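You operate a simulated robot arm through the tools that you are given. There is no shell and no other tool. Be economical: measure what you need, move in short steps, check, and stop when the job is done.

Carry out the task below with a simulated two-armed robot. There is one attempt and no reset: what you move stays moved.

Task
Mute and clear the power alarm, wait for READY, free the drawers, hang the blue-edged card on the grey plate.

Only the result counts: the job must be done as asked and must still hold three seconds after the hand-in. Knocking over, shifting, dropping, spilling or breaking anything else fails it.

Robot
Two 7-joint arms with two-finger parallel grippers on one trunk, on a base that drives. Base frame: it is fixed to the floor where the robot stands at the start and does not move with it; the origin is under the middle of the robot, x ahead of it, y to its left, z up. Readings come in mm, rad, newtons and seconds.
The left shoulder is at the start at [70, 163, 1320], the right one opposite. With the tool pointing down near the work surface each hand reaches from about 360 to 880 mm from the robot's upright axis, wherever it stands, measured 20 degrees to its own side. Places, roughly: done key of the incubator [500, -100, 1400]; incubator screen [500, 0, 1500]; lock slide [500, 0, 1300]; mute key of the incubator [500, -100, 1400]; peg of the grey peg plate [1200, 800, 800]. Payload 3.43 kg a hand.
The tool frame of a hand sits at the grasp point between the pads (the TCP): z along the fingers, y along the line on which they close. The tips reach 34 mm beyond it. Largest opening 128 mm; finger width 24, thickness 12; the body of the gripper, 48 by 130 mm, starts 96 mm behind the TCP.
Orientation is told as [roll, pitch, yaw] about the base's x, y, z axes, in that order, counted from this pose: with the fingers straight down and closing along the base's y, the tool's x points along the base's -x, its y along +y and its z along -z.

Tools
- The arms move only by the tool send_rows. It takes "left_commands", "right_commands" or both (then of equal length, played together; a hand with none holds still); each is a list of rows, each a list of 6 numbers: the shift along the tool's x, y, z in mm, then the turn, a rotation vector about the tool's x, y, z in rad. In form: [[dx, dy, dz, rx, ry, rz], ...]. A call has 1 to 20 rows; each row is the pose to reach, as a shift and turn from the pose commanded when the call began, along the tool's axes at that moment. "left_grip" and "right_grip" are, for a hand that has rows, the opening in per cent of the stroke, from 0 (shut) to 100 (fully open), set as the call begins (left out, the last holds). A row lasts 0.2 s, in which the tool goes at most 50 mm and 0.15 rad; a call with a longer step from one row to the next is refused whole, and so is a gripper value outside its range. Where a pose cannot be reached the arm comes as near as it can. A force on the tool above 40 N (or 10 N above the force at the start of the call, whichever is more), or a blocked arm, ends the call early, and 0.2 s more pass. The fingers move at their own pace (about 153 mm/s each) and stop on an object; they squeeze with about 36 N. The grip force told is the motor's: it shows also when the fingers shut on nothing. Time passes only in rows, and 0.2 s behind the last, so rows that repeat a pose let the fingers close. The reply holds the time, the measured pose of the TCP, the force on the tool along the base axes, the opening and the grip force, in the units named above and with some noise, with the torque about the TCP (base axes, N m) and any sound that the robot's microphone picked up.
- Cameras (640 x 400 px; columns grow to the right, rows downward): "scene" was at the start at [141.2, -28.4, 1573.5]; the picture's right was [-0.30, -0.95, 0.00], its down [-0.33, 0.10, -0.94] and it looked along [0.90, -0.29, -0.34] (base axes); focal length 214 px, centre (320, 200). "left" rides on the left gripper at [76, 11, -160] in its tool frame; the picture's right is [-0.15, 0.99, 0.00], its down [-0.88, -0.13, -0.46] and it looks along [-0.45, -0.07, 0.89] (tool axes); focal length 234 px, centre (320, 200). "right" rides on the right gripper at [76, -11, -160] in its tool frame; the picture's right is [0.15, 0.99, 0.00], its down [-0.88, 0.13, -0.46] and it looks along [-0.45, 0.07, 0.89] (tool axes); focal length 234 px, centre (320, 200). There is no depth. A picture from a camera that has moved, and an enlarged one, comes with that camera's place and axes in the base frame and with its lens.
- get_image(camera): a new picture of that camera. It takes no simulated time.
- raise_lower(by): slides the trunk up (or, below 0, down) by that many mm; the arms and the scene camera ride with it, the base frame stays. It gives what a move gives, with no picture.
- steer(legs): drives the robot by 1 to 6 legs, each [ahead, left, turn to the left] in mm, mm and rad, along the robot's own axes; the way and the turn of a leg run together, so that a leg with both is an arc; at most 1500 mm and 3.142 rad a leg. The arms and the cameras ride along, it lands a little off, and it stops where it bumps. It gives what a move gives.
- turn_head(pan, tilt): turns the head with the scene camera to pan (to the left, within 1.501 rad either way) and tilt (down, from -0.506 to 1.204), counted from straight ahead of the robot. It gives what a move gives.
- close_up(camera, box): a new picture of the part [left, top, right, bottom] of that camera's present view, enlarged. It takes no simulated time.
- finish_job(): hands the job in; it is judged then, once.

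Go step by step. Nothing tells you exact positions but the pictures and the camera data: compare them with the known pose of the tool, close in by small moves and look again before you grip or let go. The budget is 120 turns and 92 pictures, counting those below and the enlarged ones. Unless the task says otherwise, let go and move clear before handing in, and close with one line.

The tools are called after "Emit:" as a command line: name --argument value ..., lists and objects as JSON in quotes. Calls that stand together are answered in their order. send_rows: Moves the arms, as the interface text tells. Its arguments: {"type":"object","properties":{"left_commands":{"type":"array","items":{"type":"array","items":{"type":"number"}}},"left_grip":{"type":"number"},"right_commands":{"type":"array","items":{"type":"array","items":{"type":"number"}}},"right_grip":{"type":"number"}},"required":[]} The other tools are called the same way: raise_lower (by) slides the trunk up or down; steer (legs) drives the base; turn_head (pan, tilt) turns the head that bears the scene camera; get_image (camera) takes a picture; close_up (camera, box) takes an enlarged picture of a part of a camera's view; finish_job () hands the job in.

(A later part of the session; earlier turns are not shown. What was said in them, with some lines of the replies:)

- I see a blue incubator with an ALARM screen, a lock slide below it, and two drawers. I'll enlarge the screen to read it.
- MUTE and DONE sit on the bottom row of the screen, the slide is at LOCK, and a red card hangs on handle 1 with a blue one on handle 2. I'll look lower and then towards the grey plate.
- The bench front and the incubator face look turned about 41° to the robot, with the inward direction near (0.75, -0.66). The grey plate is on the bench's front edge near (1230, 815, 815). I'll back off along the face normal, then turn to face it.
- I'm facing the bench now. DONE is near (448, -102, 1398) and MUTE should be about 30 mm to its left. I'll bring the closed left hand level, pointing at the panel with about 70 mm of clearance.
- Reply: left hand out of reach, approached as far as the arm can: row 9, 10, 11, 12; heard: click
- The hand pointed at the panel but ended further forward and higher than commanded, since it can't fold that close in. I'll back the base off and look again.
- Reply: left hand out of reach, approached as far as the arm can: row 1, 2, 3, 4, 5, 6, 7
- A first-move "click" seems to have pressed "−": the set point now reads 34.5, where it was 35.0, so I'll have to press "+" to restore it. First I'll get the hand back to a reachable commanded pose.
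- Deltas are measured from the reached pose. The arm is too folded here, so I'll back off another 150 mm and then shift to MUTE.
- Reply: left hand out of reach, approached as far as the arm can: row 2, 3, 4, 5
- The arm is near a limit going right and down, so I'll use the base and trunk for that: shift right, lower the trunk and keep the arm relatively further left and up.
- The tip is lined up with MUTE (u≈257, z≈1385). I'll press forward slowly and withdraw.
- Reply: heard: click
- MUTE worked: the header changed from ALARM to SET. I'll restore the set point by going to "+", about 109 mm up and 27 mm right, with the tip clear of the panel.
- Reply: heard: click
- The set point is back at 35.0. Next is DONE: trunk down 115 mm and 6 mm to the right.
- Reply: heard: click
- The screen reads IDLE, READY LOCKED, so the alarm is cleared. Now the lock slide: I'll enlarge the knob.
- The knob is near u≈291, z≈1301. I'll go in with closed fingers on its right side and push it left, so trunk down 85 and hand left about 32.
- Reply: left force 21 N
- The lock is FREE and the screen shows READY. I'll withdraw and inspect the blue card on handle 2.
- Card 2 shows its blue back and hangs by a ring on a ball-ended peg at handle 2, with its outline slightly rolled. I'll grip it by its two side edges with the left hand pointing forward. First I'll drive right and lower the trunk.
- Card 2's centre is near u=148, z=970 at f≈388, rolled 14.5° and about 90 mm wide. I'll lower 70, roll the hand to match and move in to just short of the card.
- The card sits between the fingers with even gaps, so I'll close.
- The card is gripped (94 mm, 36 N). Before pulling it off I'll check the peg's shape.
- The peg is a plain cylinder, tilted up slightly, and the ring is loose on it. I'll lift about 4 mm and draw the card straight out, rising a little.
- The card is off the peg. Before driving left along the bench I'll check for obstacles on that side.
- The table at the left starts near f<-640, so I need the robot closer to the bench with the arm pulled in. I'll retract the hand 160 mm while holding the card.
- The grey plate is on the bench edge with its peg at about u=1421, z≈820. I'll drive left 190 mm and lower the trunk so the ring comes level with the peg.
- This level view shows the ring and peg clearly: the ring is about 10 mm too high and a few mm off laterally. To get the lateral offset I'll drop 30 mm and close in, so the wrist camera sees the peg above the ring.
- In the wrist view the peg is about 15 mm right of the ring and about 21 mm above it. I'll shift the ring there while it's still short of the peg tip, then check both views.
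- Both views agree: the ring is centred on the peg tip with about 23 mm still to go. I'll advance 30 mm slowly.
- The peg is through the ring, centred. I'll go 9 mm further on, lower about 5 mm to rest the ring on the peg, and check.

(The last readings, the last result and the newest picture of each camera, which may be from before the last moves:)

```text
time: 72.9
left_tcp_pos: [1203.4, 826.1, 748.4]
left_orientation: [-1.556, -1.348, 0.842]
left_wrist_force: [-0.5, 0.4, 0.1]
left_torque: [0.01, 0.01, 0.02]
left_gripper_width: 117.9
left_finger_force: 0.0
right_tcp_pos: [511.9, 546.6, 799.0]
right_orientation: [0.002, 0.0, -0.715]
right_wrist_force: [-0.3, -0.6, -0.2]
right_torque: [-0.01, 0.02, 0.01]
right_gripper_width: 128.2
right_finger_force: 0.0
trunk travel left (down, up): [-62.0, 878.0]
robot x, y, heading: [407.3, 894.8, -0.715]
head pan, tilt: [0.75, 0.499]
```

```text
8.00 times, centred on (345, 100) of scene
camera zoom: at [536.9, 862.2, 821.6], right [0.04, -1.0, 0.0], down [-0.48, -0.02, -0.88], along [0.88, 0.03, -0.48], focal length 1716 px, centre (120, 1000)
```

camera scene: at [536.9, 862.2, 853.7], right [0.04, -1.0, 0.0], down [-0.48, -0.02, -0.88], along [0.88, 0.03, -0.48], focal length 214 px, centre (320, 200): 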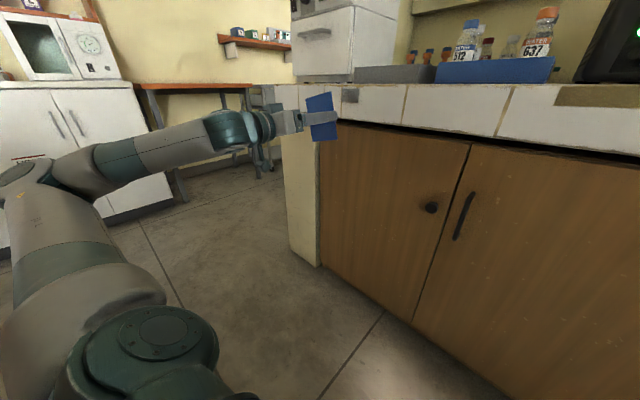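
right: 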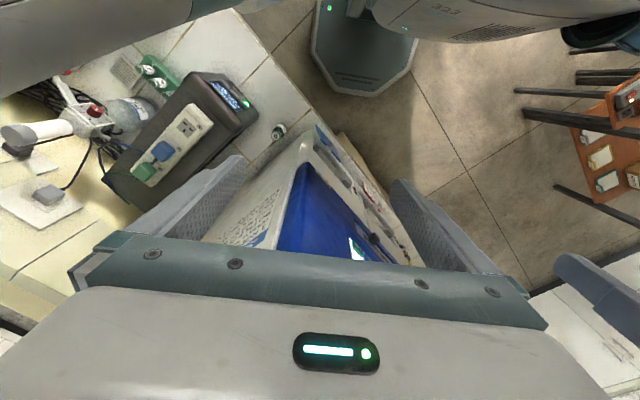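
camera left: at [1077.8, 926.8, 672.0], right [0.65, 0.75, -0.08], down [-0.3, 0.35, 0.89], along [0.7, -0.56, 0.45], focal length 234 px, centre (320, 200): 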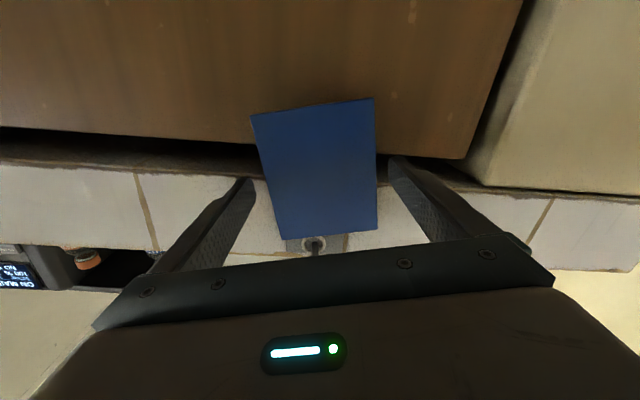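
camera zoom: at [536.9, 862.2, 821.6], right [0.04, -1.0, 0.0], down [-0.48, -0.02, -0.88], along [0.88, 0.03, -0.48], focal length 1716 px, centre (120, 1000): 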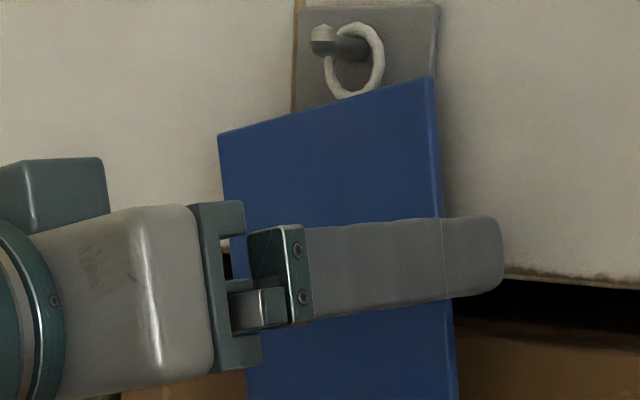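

The card hangs on the peg and the fingers are clear. I'll withdraw straight back.

Emit:
send_rows --left_commands '[[0, 0, 0, 0, 0, 0], [0, 0, -12, 0, 0, 0], [0, 0, -25, 0, 0, 0], [0, 0, -45, 0, 0, 0], [0, 0, -70, 0, 0, 0], [0, 0, -100, 0, 0, 0], [0, 0, -115, 0, 0, 0]]' --left_grip 100

Emit:
get_image --camera "left"

Emit:
close_up --camera "scene" --box '[305, 70, 400, 145]'

Emit:
turn_head --pan -0.9 --tilt -0.1

Emit:
get_image --camera "scene"

```text
time: 74.5
left_tcp_pos: [1115.3, 902.0, 746.9]
left_orientation: [-1.557, -1.348, 0.842]
left_wrist_force: [0.1, 0.0, 0.1]
left_torque: [0.03, 0.01, 0.01]
left_gripper_width: 128.0
left_finger_force: 0.0
right_tcp_pos: [511.6, 546.4, 799.0]
right_orientation: [0.0, -0.001, -0.715]
right_wrist_force: [-0.5, -0.4, 0.2]
right_torque: [-0.03, 0.01, 0.01]
right_gripper_width: 128.2
right_finger_force: 0.1
trunk travel left (down, up): [-62.0, 878.0]
robot x, y, heading: [405.8, 892.4, -0.716]
head pan, tilt: [0.75, 0.499]
```

```text
24 pictures are left
camera left: at [991.0, 1003.0, 671.5], right [0.65, 0.75, -0.08], down [-0.3, 0.35, 0.89], along [0.7, -0.56, 0.45], focal length 234 px, centre (320, 200)
```

left: 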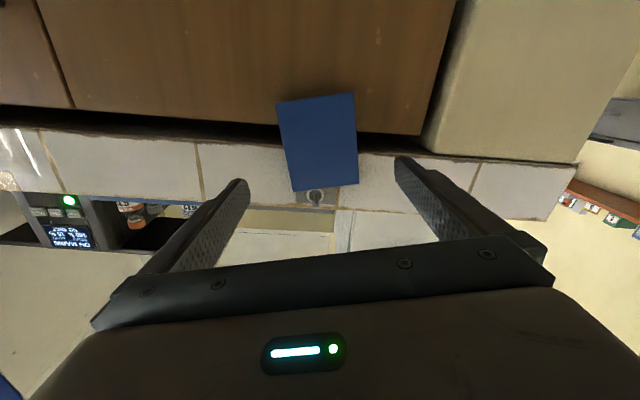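

```text
5.33 times, centred on (352, 108) of scene
camera zoom: at [536.8, 862.1, 821.6], right [0.03, -1.0, 0.0], down [-0.48, -0.02, -0.88], along [0.88, 0.03, -0.48], focal length 1144 px, centre (147, 693)
```

zoom: 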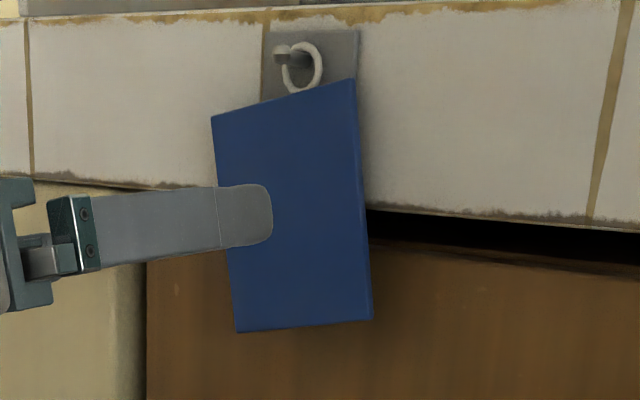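

```text
time: 76.2
left_tcp_pos: [1117.0, 902.3, 747.0]
left_orientation: [-1.556, -1.348, 0.841]
left_wrist_force: [0.3, -0.2, 0.4]
left_torque: [0.0, -0.02, 0.02]
left_gripper_width: 128.0
left_finger_force: 0.2
right_tcp_pos: [511.5, 547.8, 798.3]
right_orientation: [0.0, 0.002, -0.714]
right_wrist_force: [-0.4, -0.8, -0.3]
right_torque: [-0.01, -0.03, 0.02]
right_gripper_width: 128.1
right_finger_force: 0.1
trunk travel left (down, up): [-62.0, 878.0]
robot x, y, heading: [406.8, 893.6, -0.719]
head pan, tilt: [-0.901, -0.099]
```

```text
22 pictures are left
camera scene: at [442.1, 772.0, 876.5], right [-1.0, 0.04, 0.0], down [0.0, -0.1, -1.0], along [-0.04, -0.99, 0.1], focal length 214 px, centre (320, 200)
```

scene: 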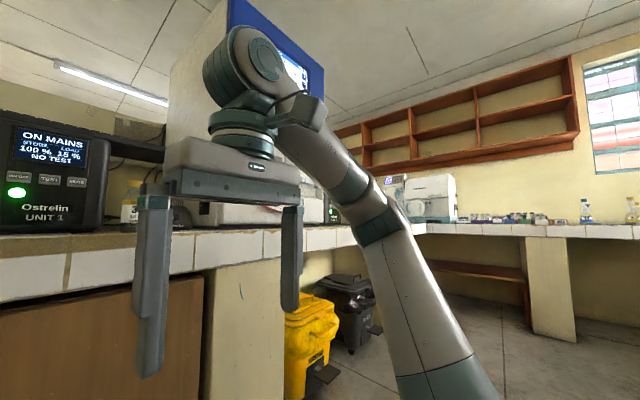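

The card hangs securely. I'll raise the trunk to confirm the incubator still shows READY.

Emit:
raise_lower --by 650

Emit:
turn_head --pan -0.5 --tilt 0.2

Emit:
get_image --camera "scene"

```text
refused: 650 is not a number from -400 to 400
```

```text
time: 77.1
left_tcp_pos: [1116.2, 901.7, 747.4]
left_orientation: [-1.556, -1.347, 0.841]
left_wrist_force: [1.7, 0.3, 0.2]
left_torque: [-0.01, 0.01, 0.0]
left_gripper_width: 128.0
left_finger_force: 0.0
right_tcp_pos: [510.9, 546.4, 798.3]
right_orientation: [0.0, 0.0, -0.715]
right_wrist_force: [0.3, 0.3, 0.7]
right_torque: [-0.02, 0.01, 0.01]
right_gripper_width: 127.8
right_finger_force: 0.1
trunk travel left (down, up): [-62.0, 878.0]
robot x, y, heading: [404.7, 891.1, -0.714]
head pan, tilt: [-0.499, 0.201]
```

```text
21 pictures are left
camera scene: at [478.4, 771.7, 849.4], right [-0.94, -0.35, 0.0], down [-0.07, 0.19, -0.98], along [0.34, -0.92, -0.2], focal length 214 px, centre (320, 200)
```

scene: 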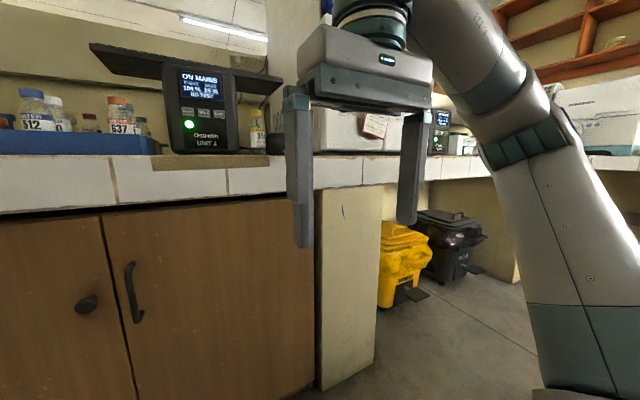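

Emit:
raise_lower --by 400

Emit:
steer --legs '[[0, -600, 0]]'

Emit:
turn_head --pan 0.0 --tilt -0.2

Emit:
get_image --camera "scene"

```text
time: 80.9
left_tcp_pos: [1116.8, 902.0, 1147.4]
left_orientation: [-1.556, -1.349, 0.842]
left_wrist_force: [-0.7, 0.1, 0.3]
left_torque: [0.03, 0.02, 0.02]
left_gripper_width: 128.0
left_finger_force: 0.0
right_tcp_pos: [512.1, 546.9, 1197.9]
right_orientation: [-0.001, 0.002, -0.716]
right_wrist_force: [-0.3, 0.4, 0.4]
right_torque: [0.0, 0.0, 0.0]
right_gripper_width: 128.2
right_finger_force: 0.0
trunk travel left (down, up): [-462.0, 478.0]
robot x, y, heading: [409.6, 891.5, -0.715]
head pan, tilt: [-0.499, 0.201]
```

```text
time: 84.3
left_tcp_pos: [728.3, 462.1, 1147.4]
left_orientation: [-1.556, -1.347, 0.871]
left_wrist_force: [0.4, 0.1, 0.2]
left_torque: [-0.01, -0.02, -0.03]
left_gripper_width: 128.2
left_finger_force: 0.1
right_tcp_pos: [133.4, 90.1, 1198.9]
right_orientation: [0.001, 0.0, -0.685]
right_wrist_force: [-0.2, -0.5, -0.4]
right_torque: [0.06, -0.03, -0.01]
right_gripper_width: 128.2
right_finger_force: 0.1
trunk travel left (down, up): [-462.0, 478.0]
robot x, y, heading: [17.8, 432.1, -0.689]
head pan, tilt: [-0.499, 0.201]
```

```text
time: 85.2
left_tcp_pos: [728.3, 463.6, 1147.6]
left_orientation: [-1.558, -1.349, 0.87]
left_wrist_force: [0.0, 0.5, 0.9]
left_torque: [0.02, -0.01, 0.03]
left_gripper_width: 128.1
left_finger_force: 0.2
right_tcp_pos: [134.3, 91.2, 1197.1]
right_orientation: [0.0, -0.001, -0.687]
right_wrist_force: [-0.4, -0.2, 0.6]
right_torque: [0.01, 0.0, -0.03]
right_gripper_width: 127.9
right_finger_force: 0.0
trunk travel left (down, up): [-462.0, 478.0]
robot x, y, heading: [16.0, 436.3, -0.682]
head pan, tilt: [0.0, -0.201]
```

```text
20 pictures are left
camera scene: at [124.1, 348.1, 1285.1], right [-0.63, -0.77, 0.0], down [0.15, -0.13, -0.98], along [0.76, -0.62, 0.2], focal length 214 px, centre (320, 200)
```

scene: 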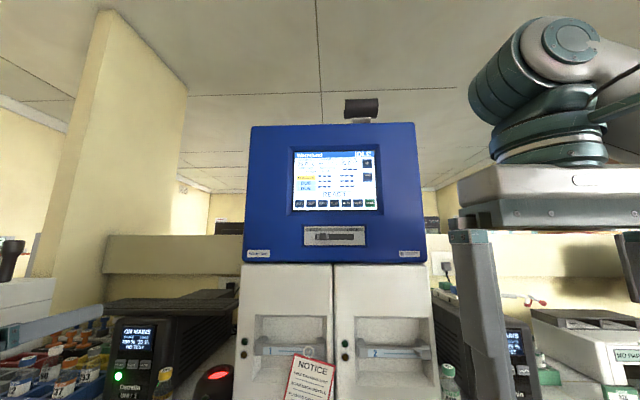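

Emit:
close_up --camera "scene" --box '[270, 140, 400, 260]'

```text
3.33 times, centred on (335, 200) of scene
camera zoom: at [124.1, 348.1, 1285.1], right [-0.63, -0.77, 0.0], down [0.15, -0.13, -0.98], along [0.76, -0.62, 0.2], focal length 715 px, centre (270, 200)
```

zoom: 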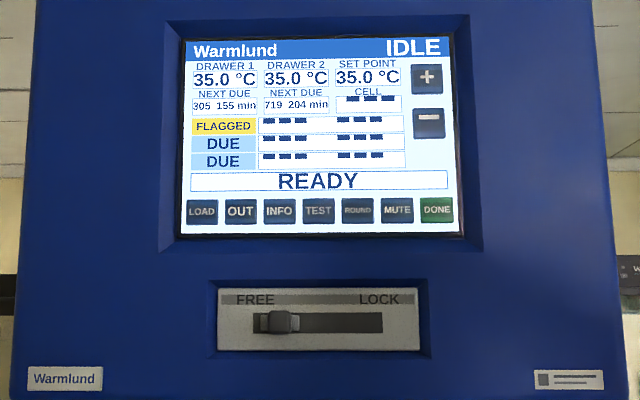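

The screen shows IDLE, READY and a 35.0 °C set point, the slide is at FREE, and the card is on the grey plate's peg. I'm handing in.

Emit:
finish_job

```text
The job is handed in.
```

I muted and cleared the power alarm, the incubator reached READY, the drawers are unlocked (slide at FREE), and the blue-edged card hangs on the grey plate's peg. My first reach pressed "−" by accident and dropped the set point to 34.5 °C; I pressed "+" to put it back to 35.0 °C, which is what the screen showed at hand-in.
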